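You operate a simulated robot arm through the tools that you are given. There is no shell and no other tool.

The job below is to be done with a simulated robot arm. You get a single attempt, and the scene is never put back.

Task
Grease the extractor's bearing and run it in.
Fine: the switch is locked off: try START first. Turn the grease cup down till grease shows, no further; unlock, switch on, START, wait till it stands, switch off.

The check looks at the end state, three seconds after you hand in, the way a careful person would. Anything else that was tipped, shoved, dropped, spilled or broken makes it a failure.

Robot
A 6-joint arm with a three-finger gripper, fixed in place. Base frame: the origin is on the floor under the middle of its stand, x ahead of it, y to its left, z up. Lengths are in m, angles in degrees, forces in N, time in s.
It reaches about 1.213 m from its shoulder. Its first joint turns from -166.0 to 166.0 degrees. Payload 4.89 kg.
The tool frame sits at the grasp point between the pads (the TCP): z along the fingers, y along the line on which they close. The tips reach 0.03 m beyond it. The gripper opens to 0.164 m; its body begins 0.125 m behind the TCP.
Orientation is that of the tool frame in the base frame, as [roll, pitch, yaw] about the fixed x, y, z axes, in that order (R = Rz(yaw) Ry(pitch) Rx(roll)). With the fingers straight down and closing along the base's y, the tool's x points along the base's -x, its y along +y and its z along -z.

Tools
- The arm moves only by the tool arm_command. Its argument "series" is a list that holds one entry, the list of rows, each a list of 6 numbers: the shift along the tool's x, y, z in mm, then the turn, a rotation vector about the tool's x, y, z in rad. In form: [[[x, y, z, wx, wy, wz], ...]]. A call has 1 to 20 rows; each row is the pose to reach, as a shift and turn from the pose commanded when the call began, along the tool's axes at that moment. "hand" is the finger opening in mm, from 0 to 164, set as the call begins (left out, the last holds). Each row takes 0.2 s and may step no farther than 0.05 m and 8.6 degrees from the row before; otherwise, or with a gripper value out of range, the whole call is refused. A pose out of reach is approached as far as the arm can. The call stops where the force on the tool passes 60 N (or 10 N more than at its start, if that is more) or the arm is blocked; 0.2 s more then pass. Each finger travels about 0.108 m/s and halts on what it meets, pressing with about 31 N; the grip force reading is that of the motor and also rises with nothing between the fingers. The clock runs only during rows and for 0.2 s after the last one: add rows that repeat a pose to give the fingers time. It gives the time, the measured TCP pose, the force on the tool (base axes), the opening and the grip force at its end, in the units of the frame above (readings bear some noise), with the torque about the TCP (base axes, N m) and any sound that the robot's microphone picked up.
- Cameras (640 x 400 px; columns grow to the right, rows downward): "scene" is fixed at [0.0507, 0.4992, 1.5981]; the picture's right is [-0.88, -0.48, 0.00], its down [-0.23, 0.42, -0.88] and it looks along [0.42, -0.77, -0.48] (base axes); focal length 315 px, centre (320, 200). "wrist" rides on the gripper at [0.076, -0.002, -0.152] in the tool frame; the picture's right is [0.02, 1.00, 0.00], its down [-0.88, 0.02, -0.47] and it looks along [-0.47, 0.01, 0.88] (tool axes); focal length 247 px, centre (320, 200). There is no depth. A picture from a camera that has moved, and an enlarged one, comes with that camera's place and axes in the base frame and with its lens.
- get_image(camera): a new picture of that camera. It takes no simulated time.
- move_column(by): moves the trunk up (or, below 0, down) by that many m; the arm rides with it, the base frame stays. It gives what a move gives, with no picture.
- zoom(camera, box): a new picture of the part [left, top, right, bottom] of that camera's present view, enlarged. It takes no simulated time.
- sign_off(): hands the job in; it is judged then, once.

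Nothing tells you positions but the pictures and the camera data. Unless the task says otherwise, let go and move clear before handing in.

The tools are called after ">>>" by a JSON object that holds its "api" and its "payload". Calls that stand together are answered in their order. arm_command: Moves the arm, as the interface text tells. Its arguments: {"type":"object","properties":{"series":{"type":"array"},"hand":{"type":"number"}},"required":["series"]} The other tools are called the same way: move_column (by) moves the trunk up or down; get_image (camera) takes a picture; zoom (camera, box) takes an enlarged picture of a part of a camera's view; sign_off () hands the job in.

At the start:

```text
t: 0.0
eef_pos: [0.5818, -0.1359, 1.3465]
orientation: [180.0, 0.0, 180.0]
wrist_force: [-0.9, -0.1, -0.3]
ft_torque: [0.0, -0.03, 0.02]
width: 0.164
grasp_force: 0.1
trunk travel left (down, up): [-0.3, 0.09]
```

scene: 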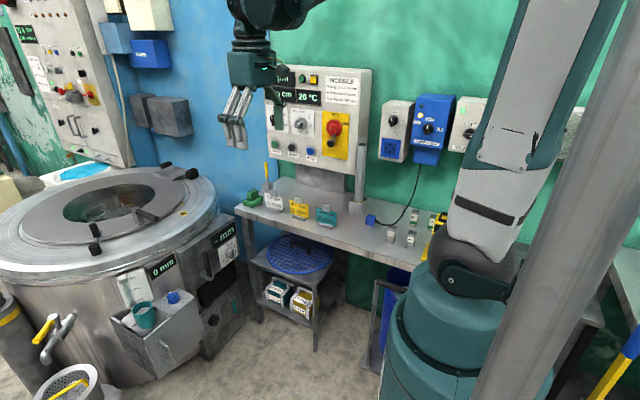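
wrist: 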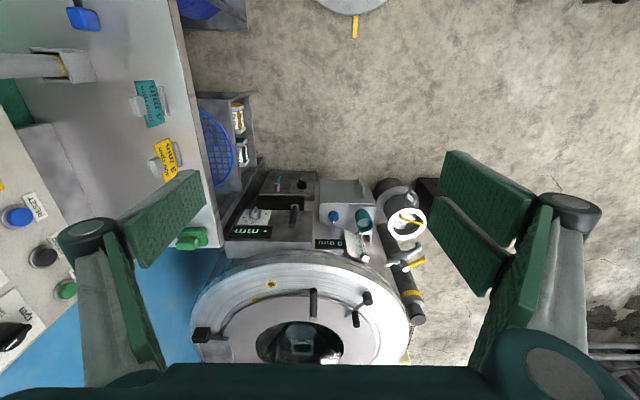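

I see an extractor drum at left, a control panel with START-type buttons and a red-on-yellow main switch above a bench with tags/keys. I'll zoom in on these parts before moving anything.

>>> {"api": "zoom", "payload": {"camera": "scene", "box": [240, 60, 380, 200]}}

>>> {"api": "zoom", "payload": {"camera": "scene", "box": [230, 150, 450, 270]}}

>>> {"api": "zoom", "payload": {"camera": "scene", "box": [0, 150, 250, 400]}}

>>> {"api": "zoom", "payload": {"camera": "scene", "box": [0, 0, 200, 170]}}

>>> {"api": "zoom", "payload": {"camera": "wrist", "box": [180, 160, 440, 380]}}

>>> {"api": "zoom", "payload": {"camera": "scene", "box": [370, 80, 490, 170]}}

```text
2.86 times, centred on (310, 130) of scene
camera zoom: at [0.0507, 0.4992, 1.5981], right [-0.88, -0.48, 0.0], down [-0.23, 0.42, -0.88], along [0.42, -0.77, -0.48], focal length 900 px, centre (349, 400)
```

zoom: 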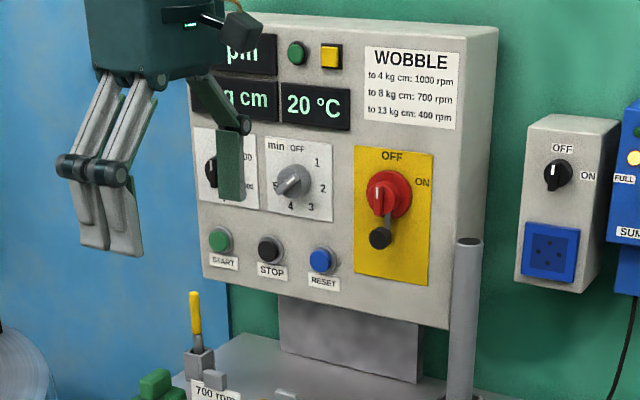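

```text
2.91 times, centred on (340, 210) of scene
camera zoom: at [0.0507, 0.4992, 1.5981], right [-0.88, -0.48, 0.0], down [-0.23, 0.42, -0.88], along [0.42, -0.77, -0.48], focal length 917 px, centre (262, 171)
```

zoom: 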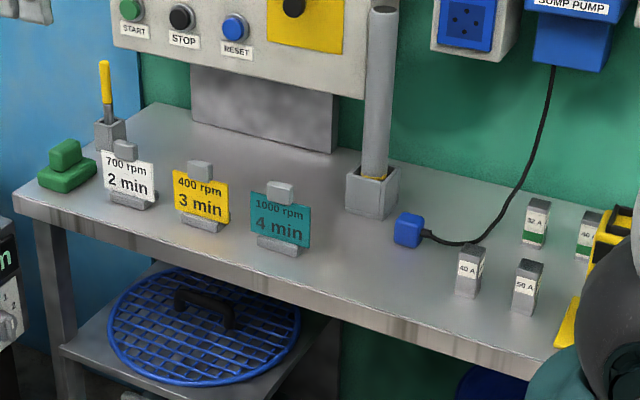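

```text
1.60 times, centred on (125, 275) of scene
camera zoom: at [0.0507, 0.4992, 1.5981], right [-0.88, -0.48, 0.0], down [-0.23, 0.42, -0.88], along [0.42, -0.77, -0.48], focal length 504 px, centre (632, 80)
```

zoom: 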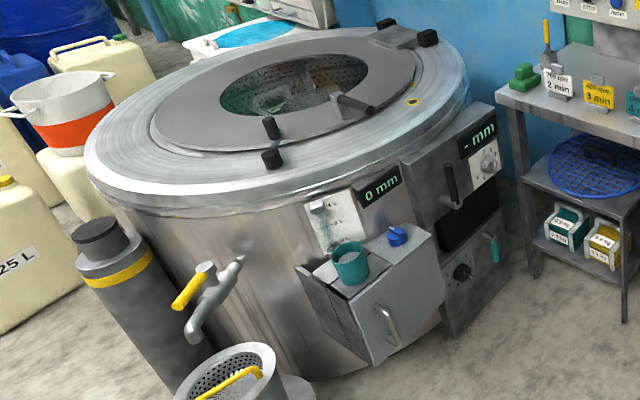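

```text
2.35 times, centred on (100, 85) of scene
camera zoom: at [0.0507, 0.4992, 1.5981], right [-0.88, -0.48, 0.0], down [-0.23, 0.42, -0.88], along [0.42, -0.77, -0.48], focal length 742 px, centre (838, 471)
```

zoom: 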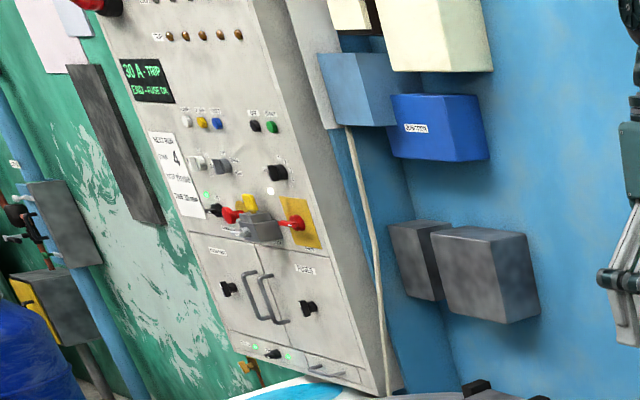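

```text
1.82 times, centred on (310, 270) of wrist
camera zoom: at [0.5055, -0.1378, 1.4995], right [-0.02, 1.0, 0.0], down [0.88, 0.02, 0.47], along [0.47, 0.01, -0.88], focal length 449 px, centre (338, 73)
```

zoom: 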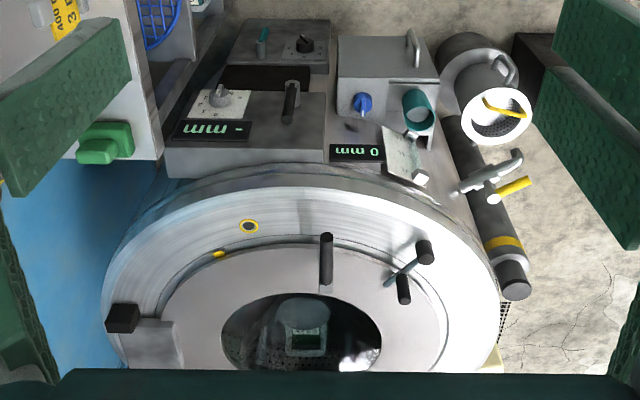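

```text
4.44 times, centred on (430, 125) of scene
camera zoom: at [0.0507, 0.4992, 1.5981], right [-0.88, -0.48, 0.0], down [-0.23, 0.42, -0.88], along [0.42, -0.77, -0.48], focal length 1401 px, centre (-169, 533)
```

zoom: 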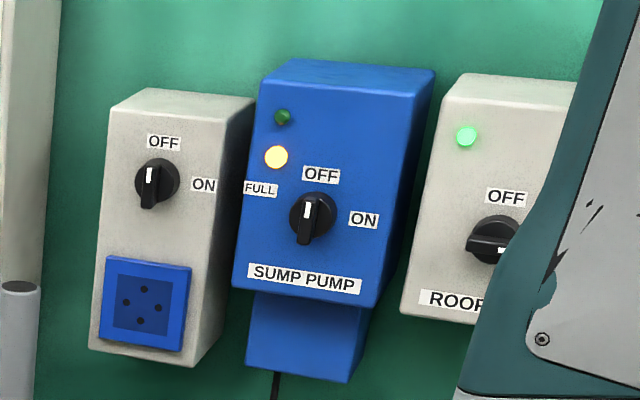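

The panel has START/STOP/RESET, a timer dial and a red main switch with something hanging from it (a padlock, I think). I'm looking closer for the padlock, its key and the grease cup.

>>> {"api": "zoom", "payload": {"camera": "scene", "box": [310, 100, 360, 165]}}

>>> {"api": "zoom", "payload": {"camera": "scene", "box": [110, 220, 250, 380]}}

>>> {"api": "zoom", "payload": {"camera": "scene", "box": [30, 150, 240, 270]}}

>>> {"api": "zoom", "payload": {"camera": "scene", "box": [230, 150, 330, 230]}}

>>> {"api": "zoom", "payload": {"camera": "scene", "box": [340, 180, 460, 270]}}

>>> {"api": "zoom", "payload": {"camera": "wrist", "box": [0, 0, 260, 250]}}

>>> {"api": "zoom", "payload": {"camera": "wrist", "box": [220, 160, 430, 280]}}

```text
6.15 times, centred on (335, 132) of scene
camera zoom: at [0.0507, 0.4992, 1.5981], right [-0.88, -0.48, 0.0], down [-0.23, 0.42, -0.88], along [0.42, -0.77, -0.48], focal length 1939 px, centre (228, 615)
```

zoom: 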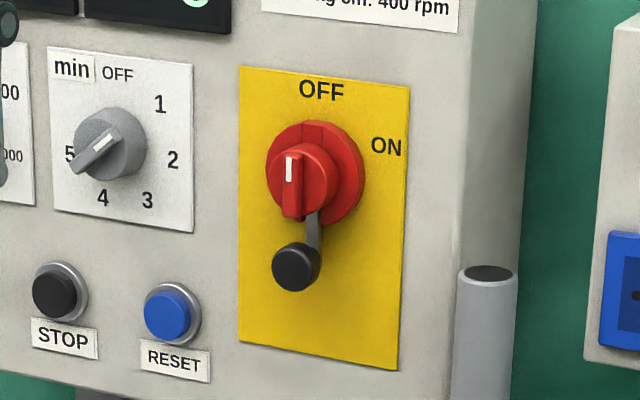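

```text
2.50 times, centred on (180, 300) of scene
camera zoom: at [0.0507, 0.4992, 1.5981], right [-0.88, -0.48, 0.0], down [-0.23, 0.42, -0.88], along [0.42, -0.77, -0.48], focal length 788 px, centre (670, -50)
```

zoom: 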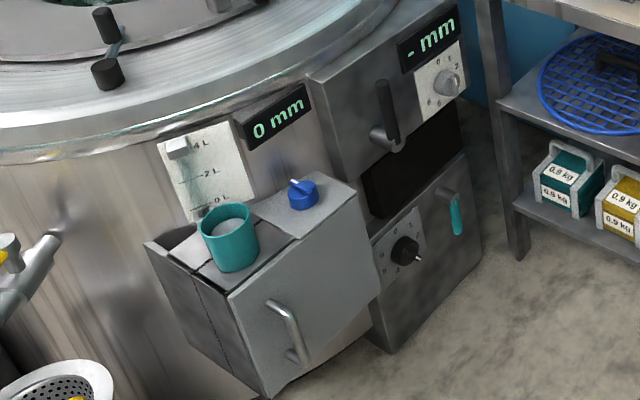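

```text
3.05 times, centred on (135, 210) of scene
camera zoom: at [0.0507, 0.4992, 1.5981], right [-0.88, -0.48, 0.0], down [-0.23, 0.42, -0.88], along [0.42, -0.77, -0.48], focal length 960 px, centre (884, 170)
```

zoom: 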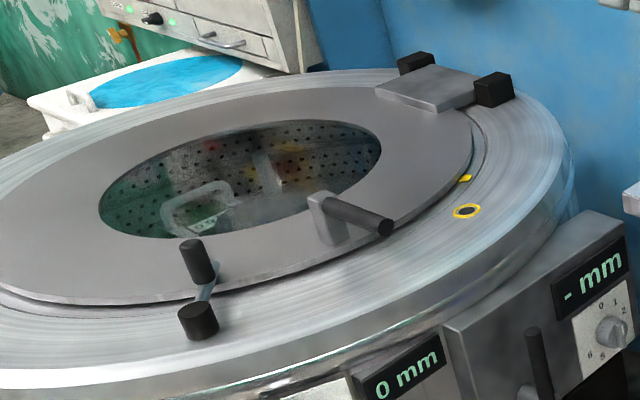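

```text
5.00 times, centred on (280, 190) of scene
camera zoom: at [0.0507, 0.4992, 1.5981], right [-0.88, -0.48, 0.0], down [-0.23, 0.42, -0.88], along [0.42, -0.77, -0.48], focal length 1576 px, centre (520, 250)
```

zoom: 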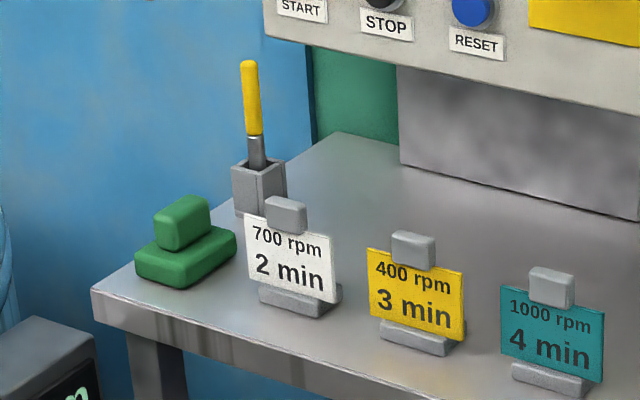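

```text
4.44 times, centred on (400, 225) of scene
camera zoom: at [0.0507, 0.4992, 1.5981], right [-0.88, -0.48, 0.0], down [-0.23, 0.42, -0.88], along [0.42, -0.77, -0.48], focal length 1401 px, centre (-36, 89)
```

zoom: 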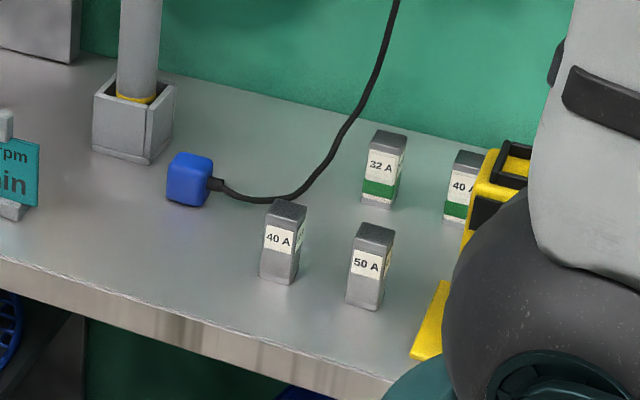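

```text
1.60 times, centred on (130, 125) of wrist
camera zoom: at [0.5055, -0.1378, 1.4995], right [-0.02, 1.0, 0.0], down [0.88, 0.02, 0.47], along [0.47, 0.01, -0.88], focal length 395 px, centre (624, 320)
```

zoom: 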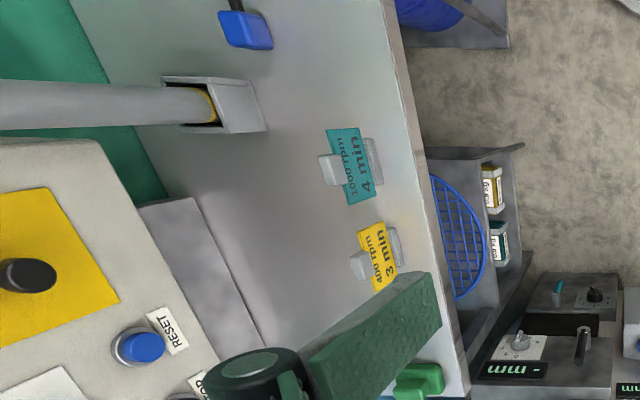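

```text
3.05 times, centred on (325, 220) of wrist
camera zoom: at [0.5055, -0.1378, 1.4995], right [-0.02, 1.0, 0.0], down [0.88, 0.02, 0.47], along [0.47, 0.01, -0.88], focal length 753 px, centre (305, 139)
```

zoom: 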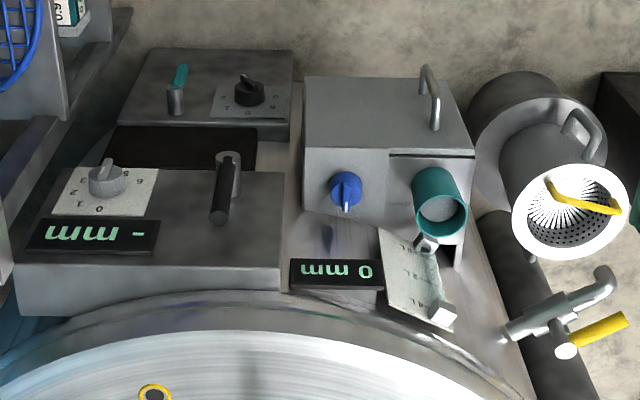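

The extractor front is around x≈1.05, y≈-0.1, and the panel is on the right-hand wall. I'll move the wrist camera nearer to the extractor's front to find the grease cup.

>>> {"api": "arm_command", "payload": {"series": [[[-40, 0, 35, 0, 0, 0], [-80, 0, 70, 0, 0, 0], [-120, 0, 105, 0, 0, 0], [-160, 0, 140, 0, 0, 0], [-160, 0, 140, 0, 0, 0]]]}}

>>> {"api": "get_image", "payload": {"camera": "wrist"}}

>>> {"api": "get_image", "payload": {"camera": "scene"}}

```text
refused: row 1 steps farther than a row can; nothing moved
```

```text
taken
camera wrist: at [0.5055, -0.1378, 1.4995], right [-0.02, 1.0, 0.0], down [0.88, 0.02, 0.47], along [0.47, 0.01, -0.88], focal length 247 px, centre (320, 200)
```

wrist: 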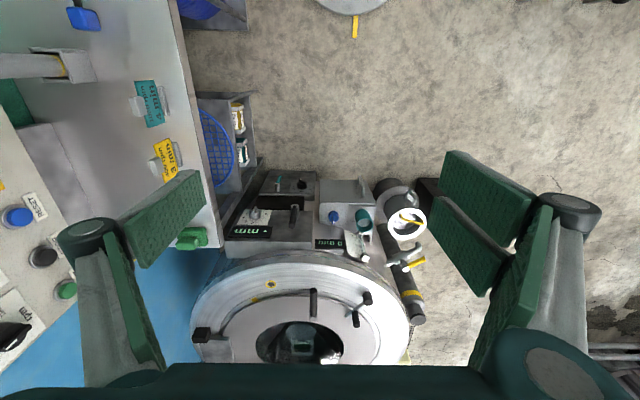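

```text
taken
```

scene: 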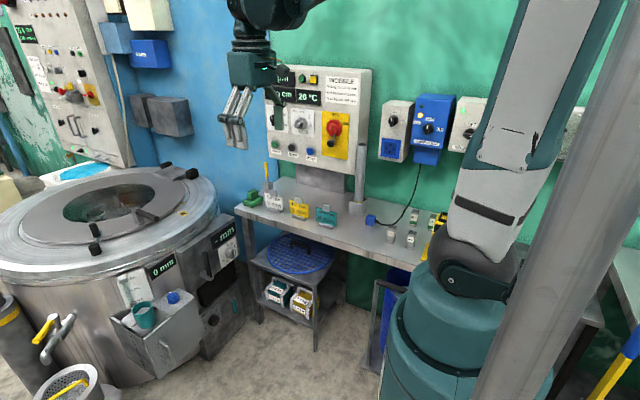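

Step was slightly too long; repeating with shorter steps to move the camera toward the extractor front.

>>> {"api": "arm_command", "payload": {"series": [[[-33, 0, 30, 0, 0, 0], [-66, 0, 60, 0, 0, 0], [-99, 0, 90, 0, 0, 0], [-132, 0, 120, 0, 0, 0], [-160, 0, 150, 0, 0, 0], [-160, 0, 150, 0, 0, 0]]]}}

>>> {"api": "get_image", "payload": {"camera": "wrist"}}

>>> {"api": "get_image", "payload": {"camera": "scene"}}

```text
t: 1.4
eef_pos: [0.7443, -0.136, 1.1945]
orientation: [-180.0, -0.1, 180.0]
wrist_force: [1.3, -0.6, -1.1]
ft_torque: [0.03, 0.26, -0.01]
width: 0.1641
grasp_force: 0.1
trunk travel left (down, up): [-0.3, 0.09]
```

```text
taken
camera wrist: at [0.668, -0.1384, 1.3474], right [-0.02, 1.0, 0.0], down [0.88, 0.02, 0.47], along [0.47, 0.01, -0.88], focal length 247 px, centre (320, 200)
```

wrist: 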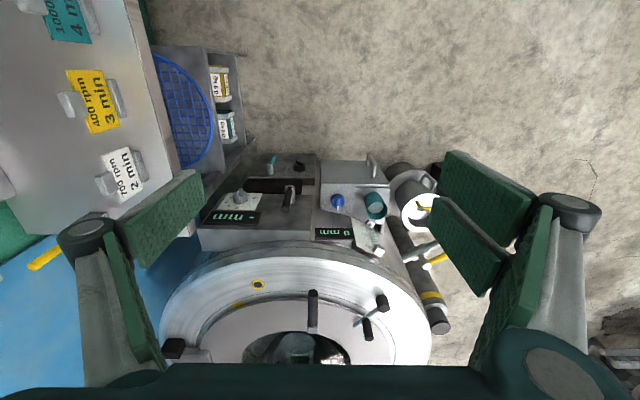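

```text
taken
```

scene: 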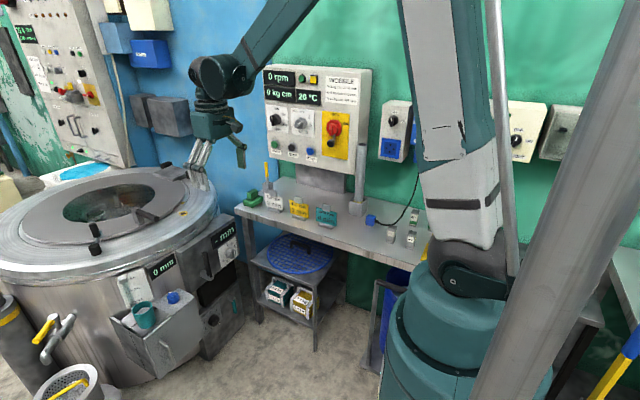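

>>> {"api": "zoom", "payload": {"camera": "scene", "box": [255, 60, 375, 165]}}

>>> {"api": "zoom", "payload": {"camera": "wrist", "box": [190, 140, 450, 280]}}

>>> {"api": "zoom", "payload": {"camera": "wrist", "box": [150, 230, 450, 380]}}

```text
3.81 times, centred on (315, 112) of scene
camera zoom: at [0.0507, 0.4992, 1.5981], right [-0.88, -0.48, 0.0], down [-0.23, 0.42, -0.88], along [0.42, -0.77, -0.48], focal length 1201 px, centre (339, 533)
```

zoom: 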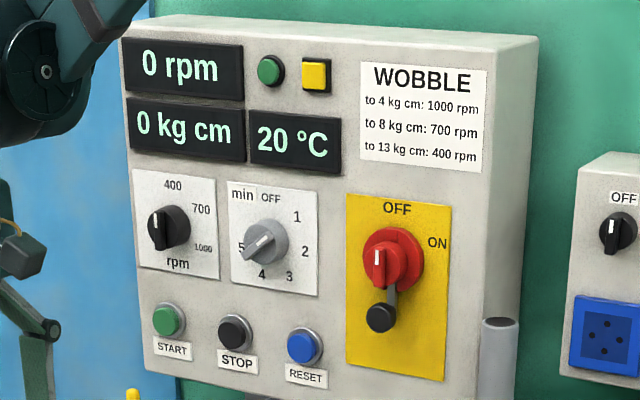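

```text
2.46 times, centred on (320, 210) of wrist
camera zoom: at [0.668, -0.1384, 1.3474], right [-0.02, 1.0, 0.0], down [0.88, 0.02, 0.47], along [0.47, 0.01, -0.88], focal length 608 px, centre (320, 175)
```

zoom: 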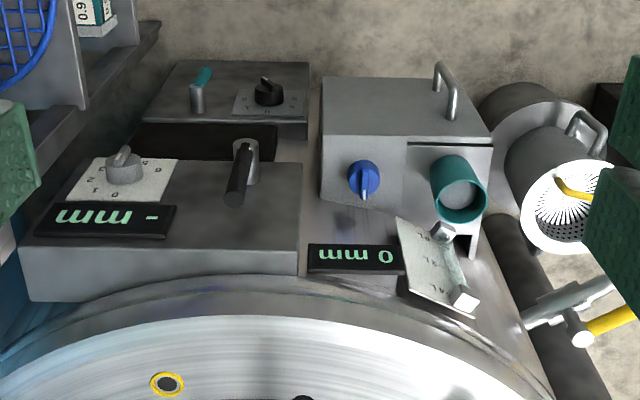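

```text
2.13 times, centred on (300, 305) of wrist
camera zoom: at [0.668, -0.1384, 1.3474], right [-0.02, 1.0, 0.0], down [0.88, 0.02, 0.47], along [0.47, 0.01, -0.88], focal length 527 px, centre (363, -24)
```

zoom: 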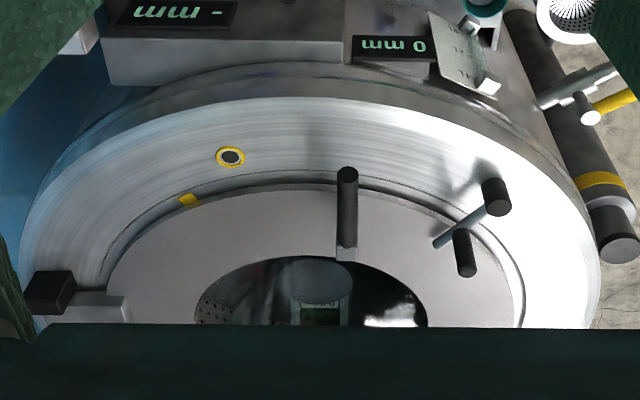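

The panel reads 0 rpm, 0 kg cm, 20 °C, with timer near 5. I still need to identify the grease cup, so I'm zooming on the column at left and the boxes.

>>> {"api": "zoom", "payload": {"camera": "scene", "box": [0, 280, 110, 400]}}

>>> {"api": "zoom", "payload": {"camera": "scene", "box": [160, 210, 260, 340]}}

>>> {"api": "zoom", "payload": {"camera": "scene", "box": [110, 255, 210, 340]}}

>>> {"api": "zoom", "payload": {"camera": "wrist", "box": [300, 150, 420, 250]}}

>>> {"api": "zoom", "payload": {"camera": "wrist", "box": [380, 150, 470, 340]}}

```text
3.33 times, centred on (55, 340) of scene
camera zoom: at [0.0507, 0.4992, 1.5981], right [-0.88, -0.48, 0.0], down [-0.23, 0.42, -0.88], along [0.42, -0.77, -0.48], focal length 1050 px, centre (1203, -267)
```

zoom: 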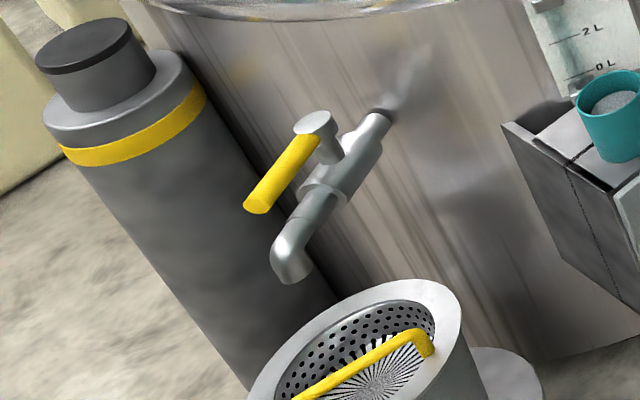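

```text
3.08 times, centred on (210, 275) of scene
camera zoom: at [0.0507, 0.4992, 1.5981], right [-0.88, -0.48, 0.0], down [-0.23, 0.42, -0.88], along [0.42, -0.77, -0.48], focal length 970 px, centre (658, -31)
```

zoom: 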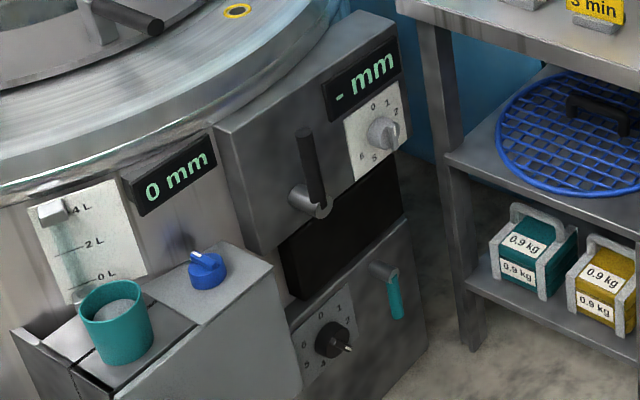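

```text
4.71 times, centred on (160, 298) of scene
camera zoom: at [0.0507, 0.4992, 1.5981], right [-0.88, -0.48, 0.0], down [-0.23, 0.42, -0.88], along [0.42, -0.77, -0.48], focal length 1483 px, centre (1073, -259)
```

zoom: 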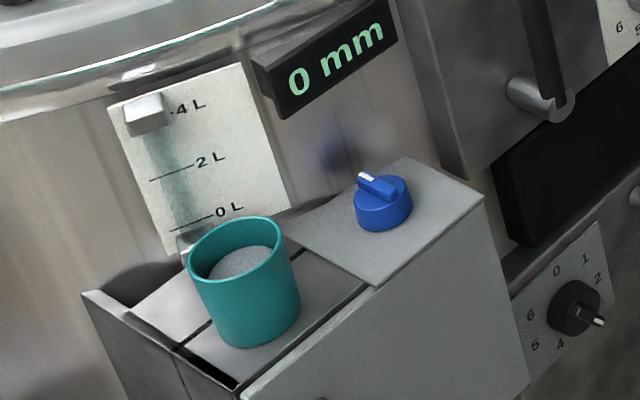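

```text
4.00 times, centred on (360, 200) of wrist
camera zoom: at [0.668, -0.1384, 1.3474], right [-0.02, 1.0, 0.0], down [0.88, 0.02, 0.47], along [0.47, 0.01, -0.88], focal length 988 px, centre (160, 200)
```

zoom: 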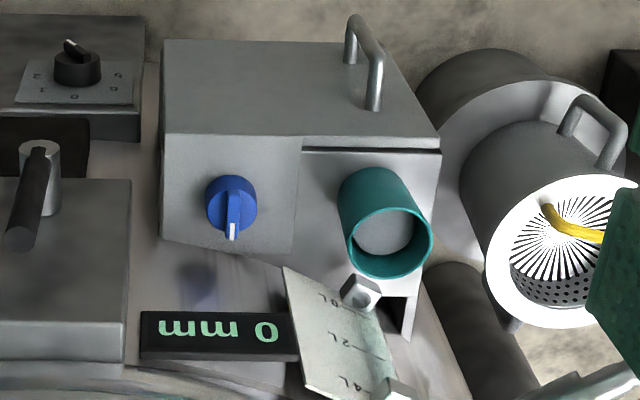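

```text
2.11 times, centred on (425, 245) of wrist
camera zoom: at [0.668, -0.1384, 1.3474], right [-0.02, 1.0, 0.0], down [0.88, 0.02, 0.47], along [0.47, 0.01, -0.88], focal length 520 px, centre (99, 105)
```

zoom: 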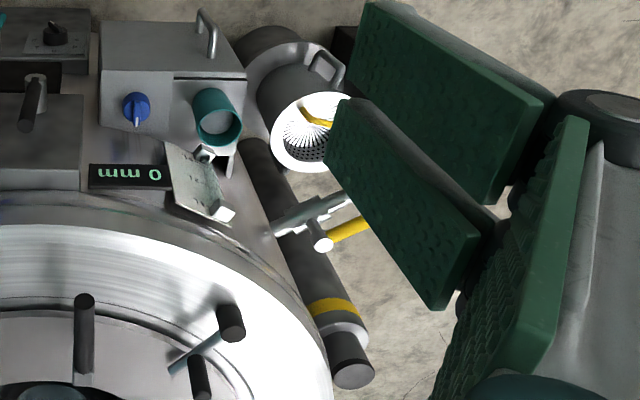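

I can't identify the grease cup yet. I'll lower and tilt the gripper so the wrist camera sees the extractor's front face at a shallow angle.

>>> {"api": "arm_command", "payload": {"series": [[[6, 0, 42, 0, -0.112, 0], [12, 0, 84, 0, -0.224, 0], [18, 0, 126, 0, -0.336, 0], [25, 0, 168, 0, -0.448, 0], [31, 0, 210, 0, -0.56, 0], [38, 0, 252, 0, -0.672, 0], [44, 0, 294, 0, -0.785, 0], [44, 0, 294, 0, -0.785, 0]]]}}

>>> {"api": "get_image", "payload": {"camera": "wrist"}}

>>> {"api": "get_image", "payload": {"camera": "scene"}}

```text
t: 3.2
eef_pos: [0.7672, -0.158, 1.0057]
orientation: [180.0, 44.9, 180.0]
wrist_force: [0.1, -0.4, -0.5]
ft_torque: [0.04, 0.02, 0.02]
width: 0.164
grasp_force: 0.1
out of reach, approached as far as the arm can: row 6, 7, 8
trunk travel left (down, up): [-0.3, 0.09]
```

```text
taken
camera wrist: at [0.6046, -0.1596, 1.0609], right [-0.01, 1.0, -0.01], down [0.29, 0.02, 0.96], along [0.96, 0.01, -0.29], focal length 247 px, centre (320, 200)
```

wrist: 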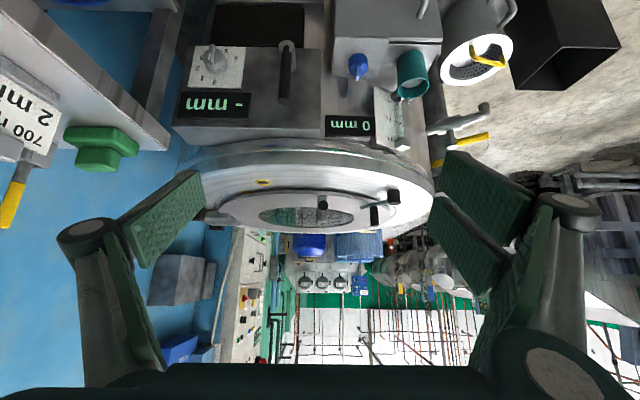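

```text
taken
```

scene: 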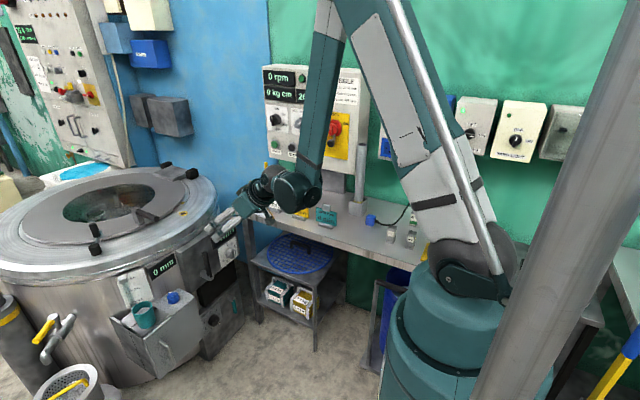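

The view works but is from above the rim. I'll lower the trunk to see the lower front of the extractor.

>>> {"api": "move_column", "payload": {"by": -0.2}}

>>> {"api": "get_image", "payload": {"camera": "wrist"}}

>>> {"api": "zoom", "payload": {"camera": "wrist", "box": [170, 0, 460, 240]}}

```text
t: 5.4
eef_pos: [0.7655, -0.1564, 0.8061]
orientation: [180.0, 44.9, 179.9]
wrist_force: [0.3, 0.6, -0.3]
ft_torque: [0.0, 0.0, 0.0]
width: 0.1639
grasp_force: 0.0
trunk travel left (down, up): [-0.1, 0.29]
```

```text
taken
camera wrist: at [0.6044, -0.1592, 0.8613], right [-0.02, 1.0, -0.01], down [0.29, 0.02, 0.96], along [0.96, 0.01, -0.29], focal length 247 px, centre (320, 200)
```

wrist: 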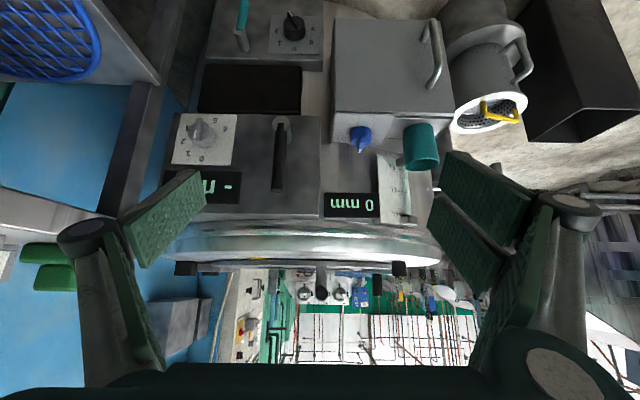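

```text
1.67 times, centred on (315, 120) of wrist
camera zoom: at [0.6044, -0.1592, 0.8613], right [-0.02, 1.0, -0.01], down [0.29, 0.02, 0.96], along [0.96, 0.01, -0.29], focal length 412 px, centre (328, 333)
```

zoom: 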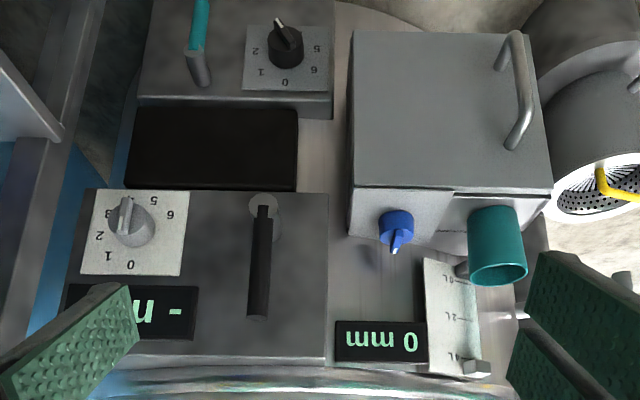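

I see two control boxes, a grey box with a blue knob and teal cup, but no obvious grease cup. I'm zooming around the edges of this view.

>>> {"api": "zoom", "payload": {"camera": "wrist", "box": [320, 60, 480, 240]}}

>>> {"api": "zoom", "payload": {"camera": "wrist", "box": [0, 0, 220, 140]}}

>>> {"api": "zoom", "payload": {"camera": "wrist", "box": [160, 220, 460, 370]}}

>>> {"api": "zoom", "payload": {"camera": "scene", "box": [130, 150, 230, 230]}}

>>> {"api": "zoom", "payload": {"camera": "scene", "box": [40, 190, 140, 270]}}

```text
2.22 times, centred on (400, 150) of wrist
camera zoom: at [0.6044, -0.1592, 0.8613], right [-0.02, 1.0, -0.01], down [0.29, 0.02, 0.96], along [0.96, 0.01, -0.29], focal length 549 px, centre (142, 311)
```

zoom: 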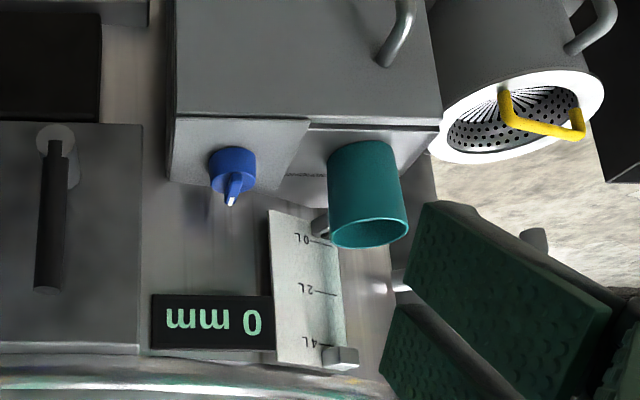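

```text
2.86 times, centred on (110, 70) of wrist
camera zoom: at [0.6044, -0.1592, 0.8613], right [-0.02, 1.0, -0.01], down [0.29, 0.02, 0.96], along [0.96, 0.01, -0.29], focal length 706 px, centre (920, 571)
```

zoom: 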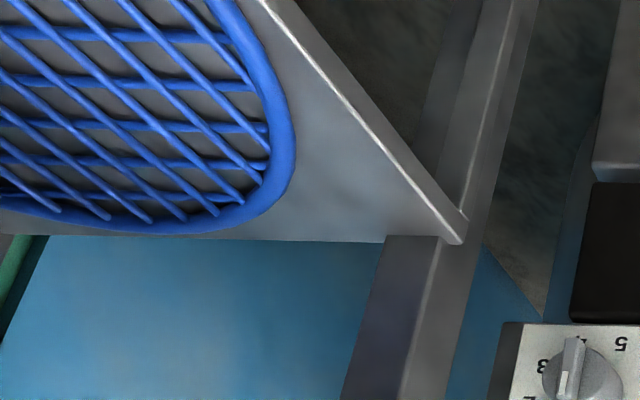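

```text
2.13 times, centred on (310, 295) of wrist
camera zoom: at [0.6044, -0.1592, 0.8613], right [-0.02, 1.0, -0.01], down [0.29, 0.02, 0.96], along [0.96, 0.01, -0.29], focal length 527 px, centre (341, -3)
```

zoom: 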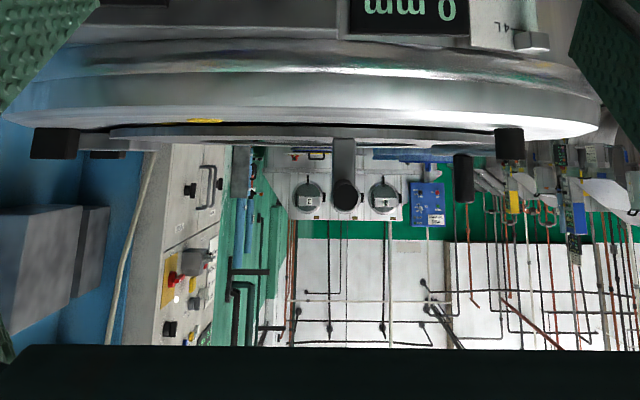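

```text
5.00 times, centred on (180, 190) of scene
camera zoom: at [0.0507, 0.4992, 1.5981], right [-0.88, -0.48, 0.0], down [-0.23, 0.42, -0.88], along [0.42, -0.77, -0.48], focal length 1576 px, centre (1020, 250)
```

zoom: 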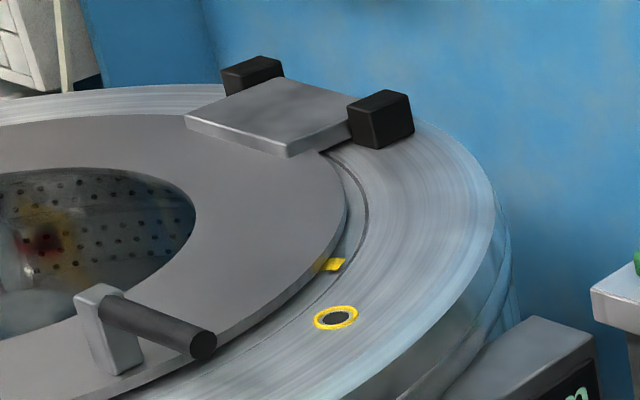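

```text
5.00 times, centred on (90, 230) of scene
camera zoom: at [0.0507, 0.4992, 1.5981], right [-0.88, -0.48, 0.0], down [-0.23, 0.42, -0.88], along [0.42, -0.77, -0.48], focal length 1576 px, centre (1470, 50)
```

zoom: 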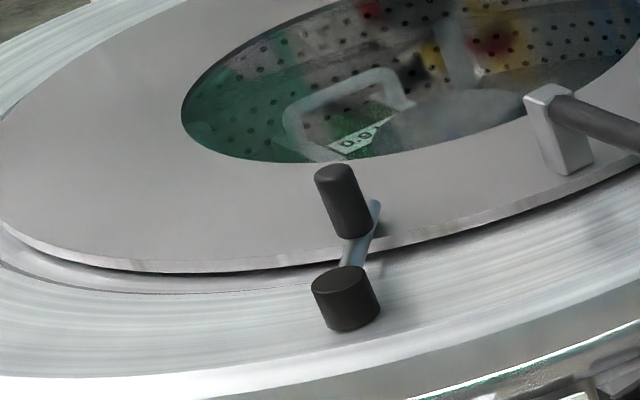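

Nothing else that looks like a grease cup is visible here besides the blue winged knob. I'll raise the trunk again and turn the wrist camera to the control panel to examine the lock and switch.

>>> {"api": "move_column", "payload": {"by": 0.2}}

>>> {"api": "arm_command", "payload": {"series": [[[0, -10, -5, 0.124, -0.051, 0.051], [0, -20, -10, 0.247, -0.102, 0.102], [0, -31, -16, 0.371, -0.1535, 0.1535], [0, -41, -21, 0.494, -0.205, 0.205], [0, -52, -26, 0.618, -0.256, 0.256], [0, -62, -32, 0.7415, -0.307, 0.307], [0, -72, -37, 0.865, -0.358, 0.358], [0, -83, -42, 0.989, -0.409, 0.409], [0, -93, -47, 1.112, -0.4605, 0.4605], [0, -103, -53, 1.236, -0.512, 0.512], [0, -114, -58, 1.359, -0.563, 0.563], [0, -124, -63, 1.483, -0.614, 0.614], [0, -124, -63, 1.483, -0.614, 0.614]]]}}

>>> {"api": "get_image", "payload": {"camera": "wrist"}}

>>> {"api": "get_image", "payload": {"camera": "scene"}}

```text
t: 7.5
eef_pos: [0.766, -0.1567, 1.006]
orientation: [-179.9, 44.8, 179.9]
wrist_force: [1.0, -0.3, -0.5]
ft_torque: [0.0, 0.02, 0.0]
width: 0.1641
grasp_force: 0.0
trunk travel left (down, up): [-0.3, 0.09]
```

```text
t: 10.3
eef_pos: [0.7376, -0.2822, 1.0634]
orientation: [-122.0, 89.8, 147.7]
wrist_force: [1.4, 0.9, 0.3]
ft_torque: [-0.07, 0.04, -0.08]
width: 0.1641
grasp_force: 0.2
out of reach, approached as far as the arm can: row 1, 2, 3, 4, 5, 6, 7, 8, 9, 10, 11, 12, 13
trunk travel left (down, up): [-0.3, 0.09]
```

```text
taken
camera wrist: at [0.7368, -0.1293, 0.9872], right [1.0, -0.01, -0.02], down [0.02, 0.47, 0.88], along [0.01, -0.88, 0.47], focal length 247 px, centre (320, 200)
```

wrist: 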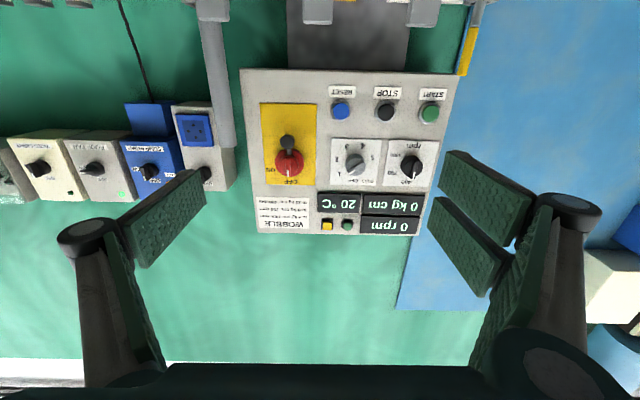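

```text
taken
```

scene: 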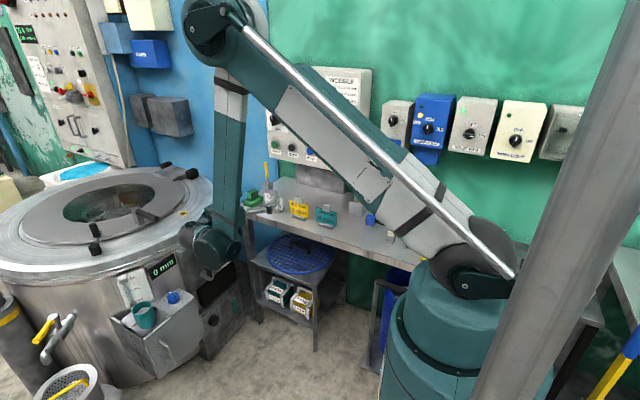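

Now I have a frontal (upside-down) view of the panel. Zooming in on the switch and its lock.

>>> {"api": "zoom", "payload": {"camera": "wrist", "box": [240, 60, 460, 240]}}

>>> {"api": "zoom", "payload": {"camera": "wrist", "box": [255, 95, 325, 195]}}

>>> {"api": "zoom", "payload": {"camera": "wrist", "box": [0, 90, 250, 210]}}

>>> {"api": "zoom", "payload": {"camera": "wrist", "box": [20, 0, 500, 100]}}

```text
2.22 times, centred on (350, 150) of wrist
camera zoom: at [0.7368, -0.1293, 0.9872], right [1.0, -0.01, -0.02], down [0.02, 0.47, 0.88], along [0.01, -0.88, 0.47], focal length 549 px, centre (253, 311)
```

zoom: 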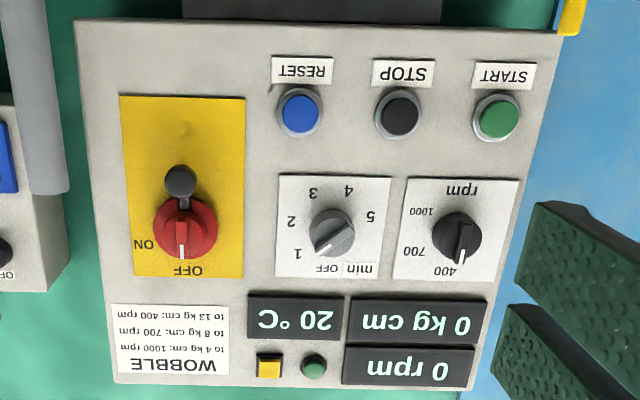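

```text
4.00 times, centred on (290, 145) of wrist
camera zoom: at [0.7368, -0.1293, 0.9872], right [1.0, -0.01, -0.02], down [0.02, 0.47, 0.88], along [0.01, -0.88, 0.47], focal length 988 px, centre (440, 420)
```

zoom: 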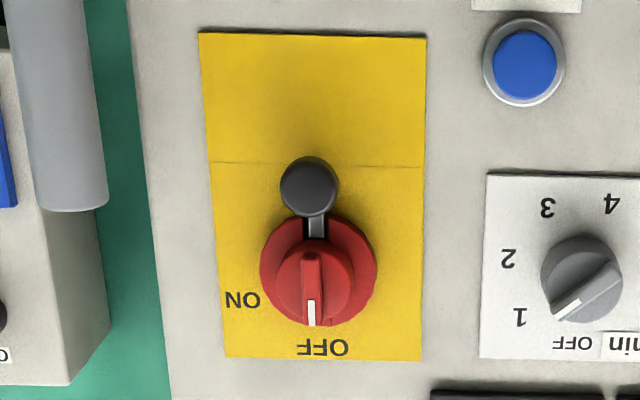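

```text
2.56 times, centred on (125, 150) of wrist
camera zoom: at [0.7368, -0.1293, 0.9872], right [1.0, -0.01, -0.02], down [0.02, 0.47, 0.88], along [0.01, -0.88, 0.47], focal length 632 px, centre (819, 328)
```

zoom: 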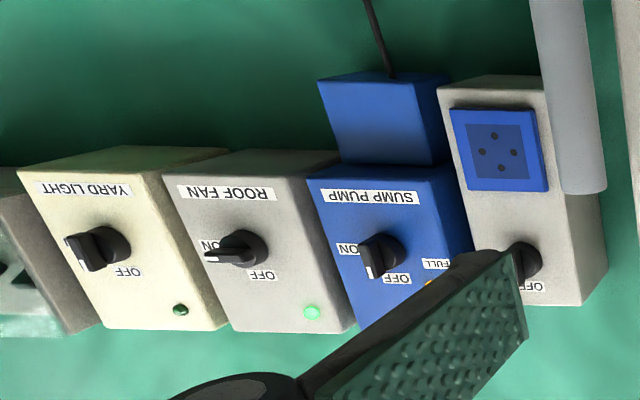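

```text
1.33 times, centred on (260, 50) of wrist
camera zoom: at [0.7368, -0.1293, 0.9872], right [1.0, -0.01, -0.02], down [0.02, 0.47, 0.88], along [0.01, -0.88, 0.47], focal length 329 px, centre (400, 400)
```

zoom: 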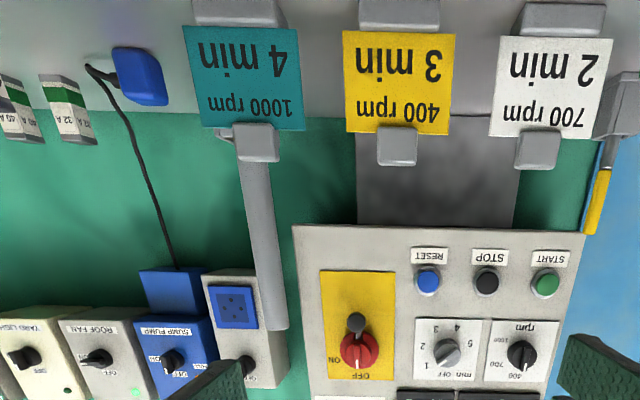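

The main switch points OFF with a grey strap and black ball beneath it (the lock); timer at 1 min, rpm at 400. Now I'll go for a close look at the blue winged knob on the extractor's front box, the best grease-cup candidate.

>>> {"api": "arm_command", "payload": {"series": [[[22, 15, -15, -0.0968, 0.0678, -0.0678], [45, 30, -30, -0.1936, 0.1356, -0.1356], [67, 45, -45, -0.2904, 0.2034, -0.2034], [89, 61, -61, -0.3871, 0.2711, -0.2711], [112, 76, -76, -0.4839, 0.3389, -0.3389], [134, 91, -91, -0.5807, 0.4067, -0.4067], [157, 106, -106, -0.6775, 0.4745, -0.4745], [179, 121, -121, -0.7743, 0.5423, -0.5423], [201, 136, -136, -0.8711, 0.6101, -0.6101], [224, 151, -151, -0.9679, 0.6779, -0.6779], [246, 167, -167, -1.0646, 0.7456, -0.7456], [268, 182, -182, -1.1614, 0.8134, -0.8134], [291, 197, -197, -1.2582, 0.8812, -0.8812], [313, 212, -212, -1.355, 0.949, -0.949], [313, 212, -212, -1.355, 0.949, -0.949]]]}}

>>> {"api": "get_image", "payload": {"camera": "wrist"}}

>>> {"api": "get_image", "payload": {"camera": "scene"}}

```text
t: 13.5
eef_pos: [0.9473, -0.0688, 0.7502]
orientation: [179.8, 19.6, 179.9]
wrist_force: [-0.4, -0.6, -1.4]
ft_torque: [-0.03, 0.03, -0.02]
width: 0.1641
grasp_force: 0.1
out of reach, approached as far as the arm can: row 1, 2, 3, 4, 5, 6, 7, 8, 9
trunk travel left (down, up): [-0.3, 0.09]
```

```text
taken
camera wrist: at [0.8255, -0.072, 0.8683], right [-0.02, 1.0, -0.01], down [0.67, 0.02, 0.74], along [0.74, 0.01, -0.67], focal length 247 px, centre (320, 200)
```

wrist: 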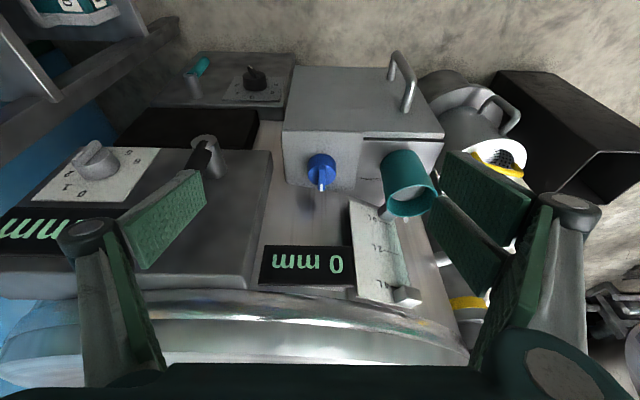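

```text
taken
```

scene: 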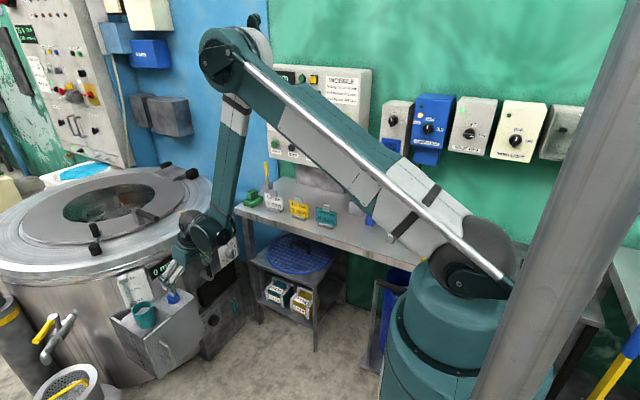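

>>> {"api": "zoom", "payload": {"camera": "wrist", "box": [270, 110, 450, 240]}}

>>> {"api": "zoom", "payload": {"camera": "wrist", "box": [290, 130, 370, 210]}}

>>> {"api": "zoom", "payload": {"camera": "wrist", "box": [0, 40, 290, 260]}}

>>> {"api": "zoom", "payload": {"camera": "wrist", "box": [240, 200, 480, 370]}}

```text
3.08 times, centred on (360, 175) of wrist
camera zoom: at [0.8255, -0.072, 0.8683], right [-0.02, 1.0, -0.01], down [0.67, 0.02, 0.74], along [0.74, 0.01, -0.67], focal length 760 px, centre (197, 277)
```

zoom: 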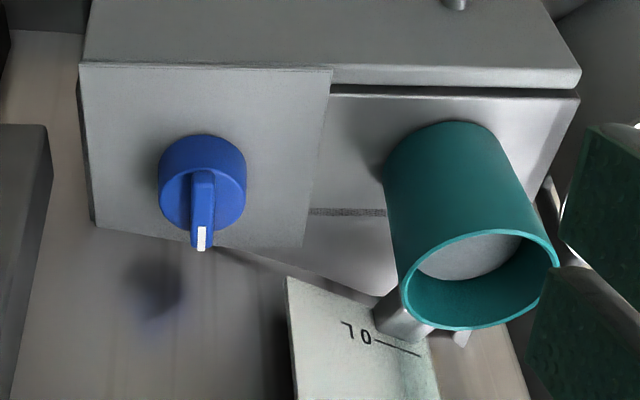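

```text
5.00 times, centred on (330, 170) of wrist
camera zoom: at [0.8255, -0.072, 0.8683], right [-0.02, 1.0, -0.01], down [0.67, 0.02, 0.74], along [0.74, 0.01, -0.67], focal length 1235 px, centre (270, 350)
```

zoom: 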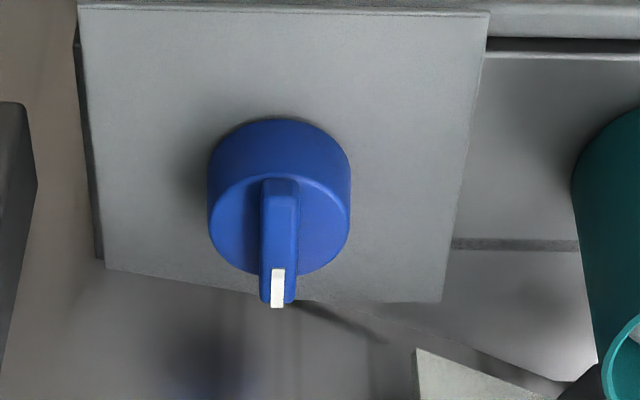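

```text
1.82 times, centred on (145, 150) of wrist
camera zoom: at [0.8255, -0.072, 0.8683], right [-0.02, 1.0, -0.01], down [0.67, 0.02, 0.74], along [0.74, 0.01, -0.67], focal length 449 px, centre (638, 291)
```

zoom: 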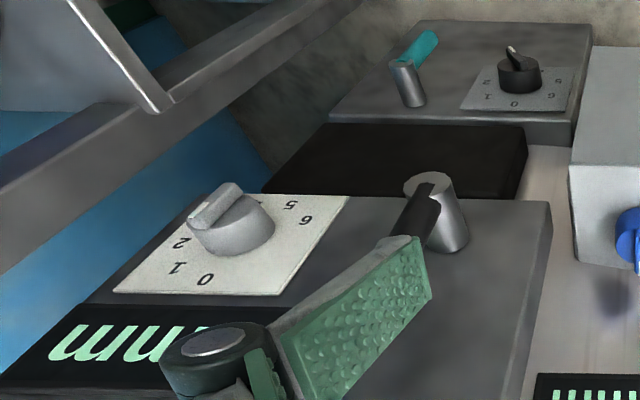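

```text
2.35 times, centred on (360, 285) of wrist
camera zoom: at [0.8255, -0.072, 0.8683], right [-0.02, 1.0, -0.01], down [0.67, 0.02, 0.74], along [0.74, 0.01, -0.67], focal length 581 px, centre (226, 0)
```

zoom: 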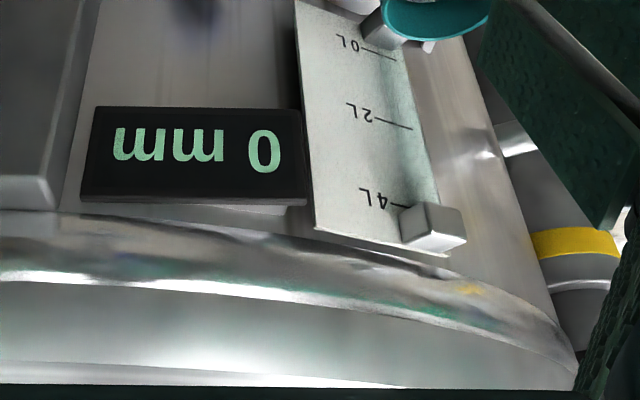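

The blue knob is a pointer selector, and the teal cup is an open cup. I'll back off and look horizontally at a low height for anything under the boxes.

>>> {"api": "arm_command", "payload": {"series": [[[28, 0, -10, 0, -0.141, 0], [56, 0, -20, 0, -0.282, 0], [83, 0, -30, 0, -0.423, 0], [111, 0, -40, 0, -0.564, 0], [139, 0, -49, 0, -0.705, 0], [139, 0, -49, 0, -0.705, 0]]]}}

>>> {"api": "move_column", "payload": {"by": -0.28}}

>>> {"api": "get_image", "payload": {"camera": "wrist"}}

>>> {"api": "get_image", "payload": {"camera": "scene"}}

```text
t: 14.9
eef_pos: [1.0046, -0.1054, 0.8922]
orientation: [-180.0, 60.2, 180.0]
wrist_force: [-0.3, -0.3, 0.7]
ft_torque: [0.01, 0.01, 0.03]
width: 0.1638
grasp_force: 0.0
out of reach, approached as far as the arm can: row 2, 3, 4, 5, 6
trunk travel left (down, up): [-0.3, 0.09]
```

```text
t: 17.8
eef_pos: [1.0052, -0.106, 0.6101]
orientation: [179.9, 60.1, 179.9]
wrist_force: [0.5, 0.5, 0.1]
ft_torque: [0.02, 0.01, 0.01]
width: 0.1639
grasp_force: 0.1
trunk travel left (down, up): [-0.02, 0.37]
```

```text
taken
camera wrist: at [0.8345, -0.1078, 0.6222], right [-0.01, 1.0, -0.02], down [0.03, 0.02, 1.0], along [1.0, 0.01, -0.03], focal length 247 px, centre (320, 200)
```

wrist: 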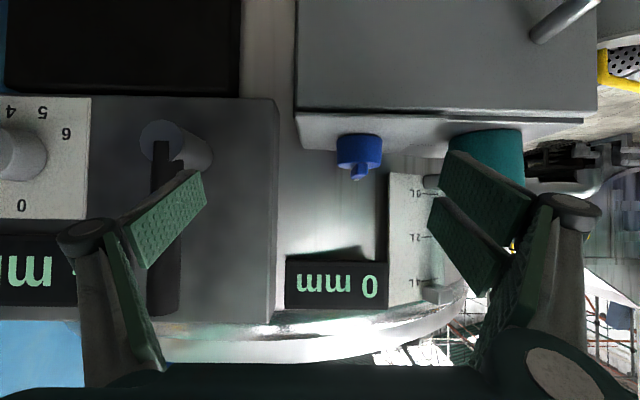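

```text
taken
```

scene: 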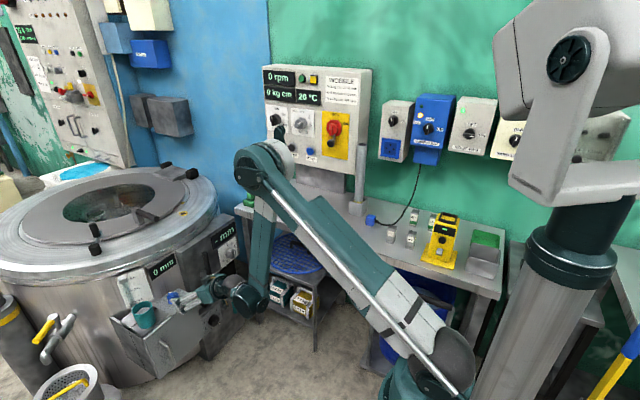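

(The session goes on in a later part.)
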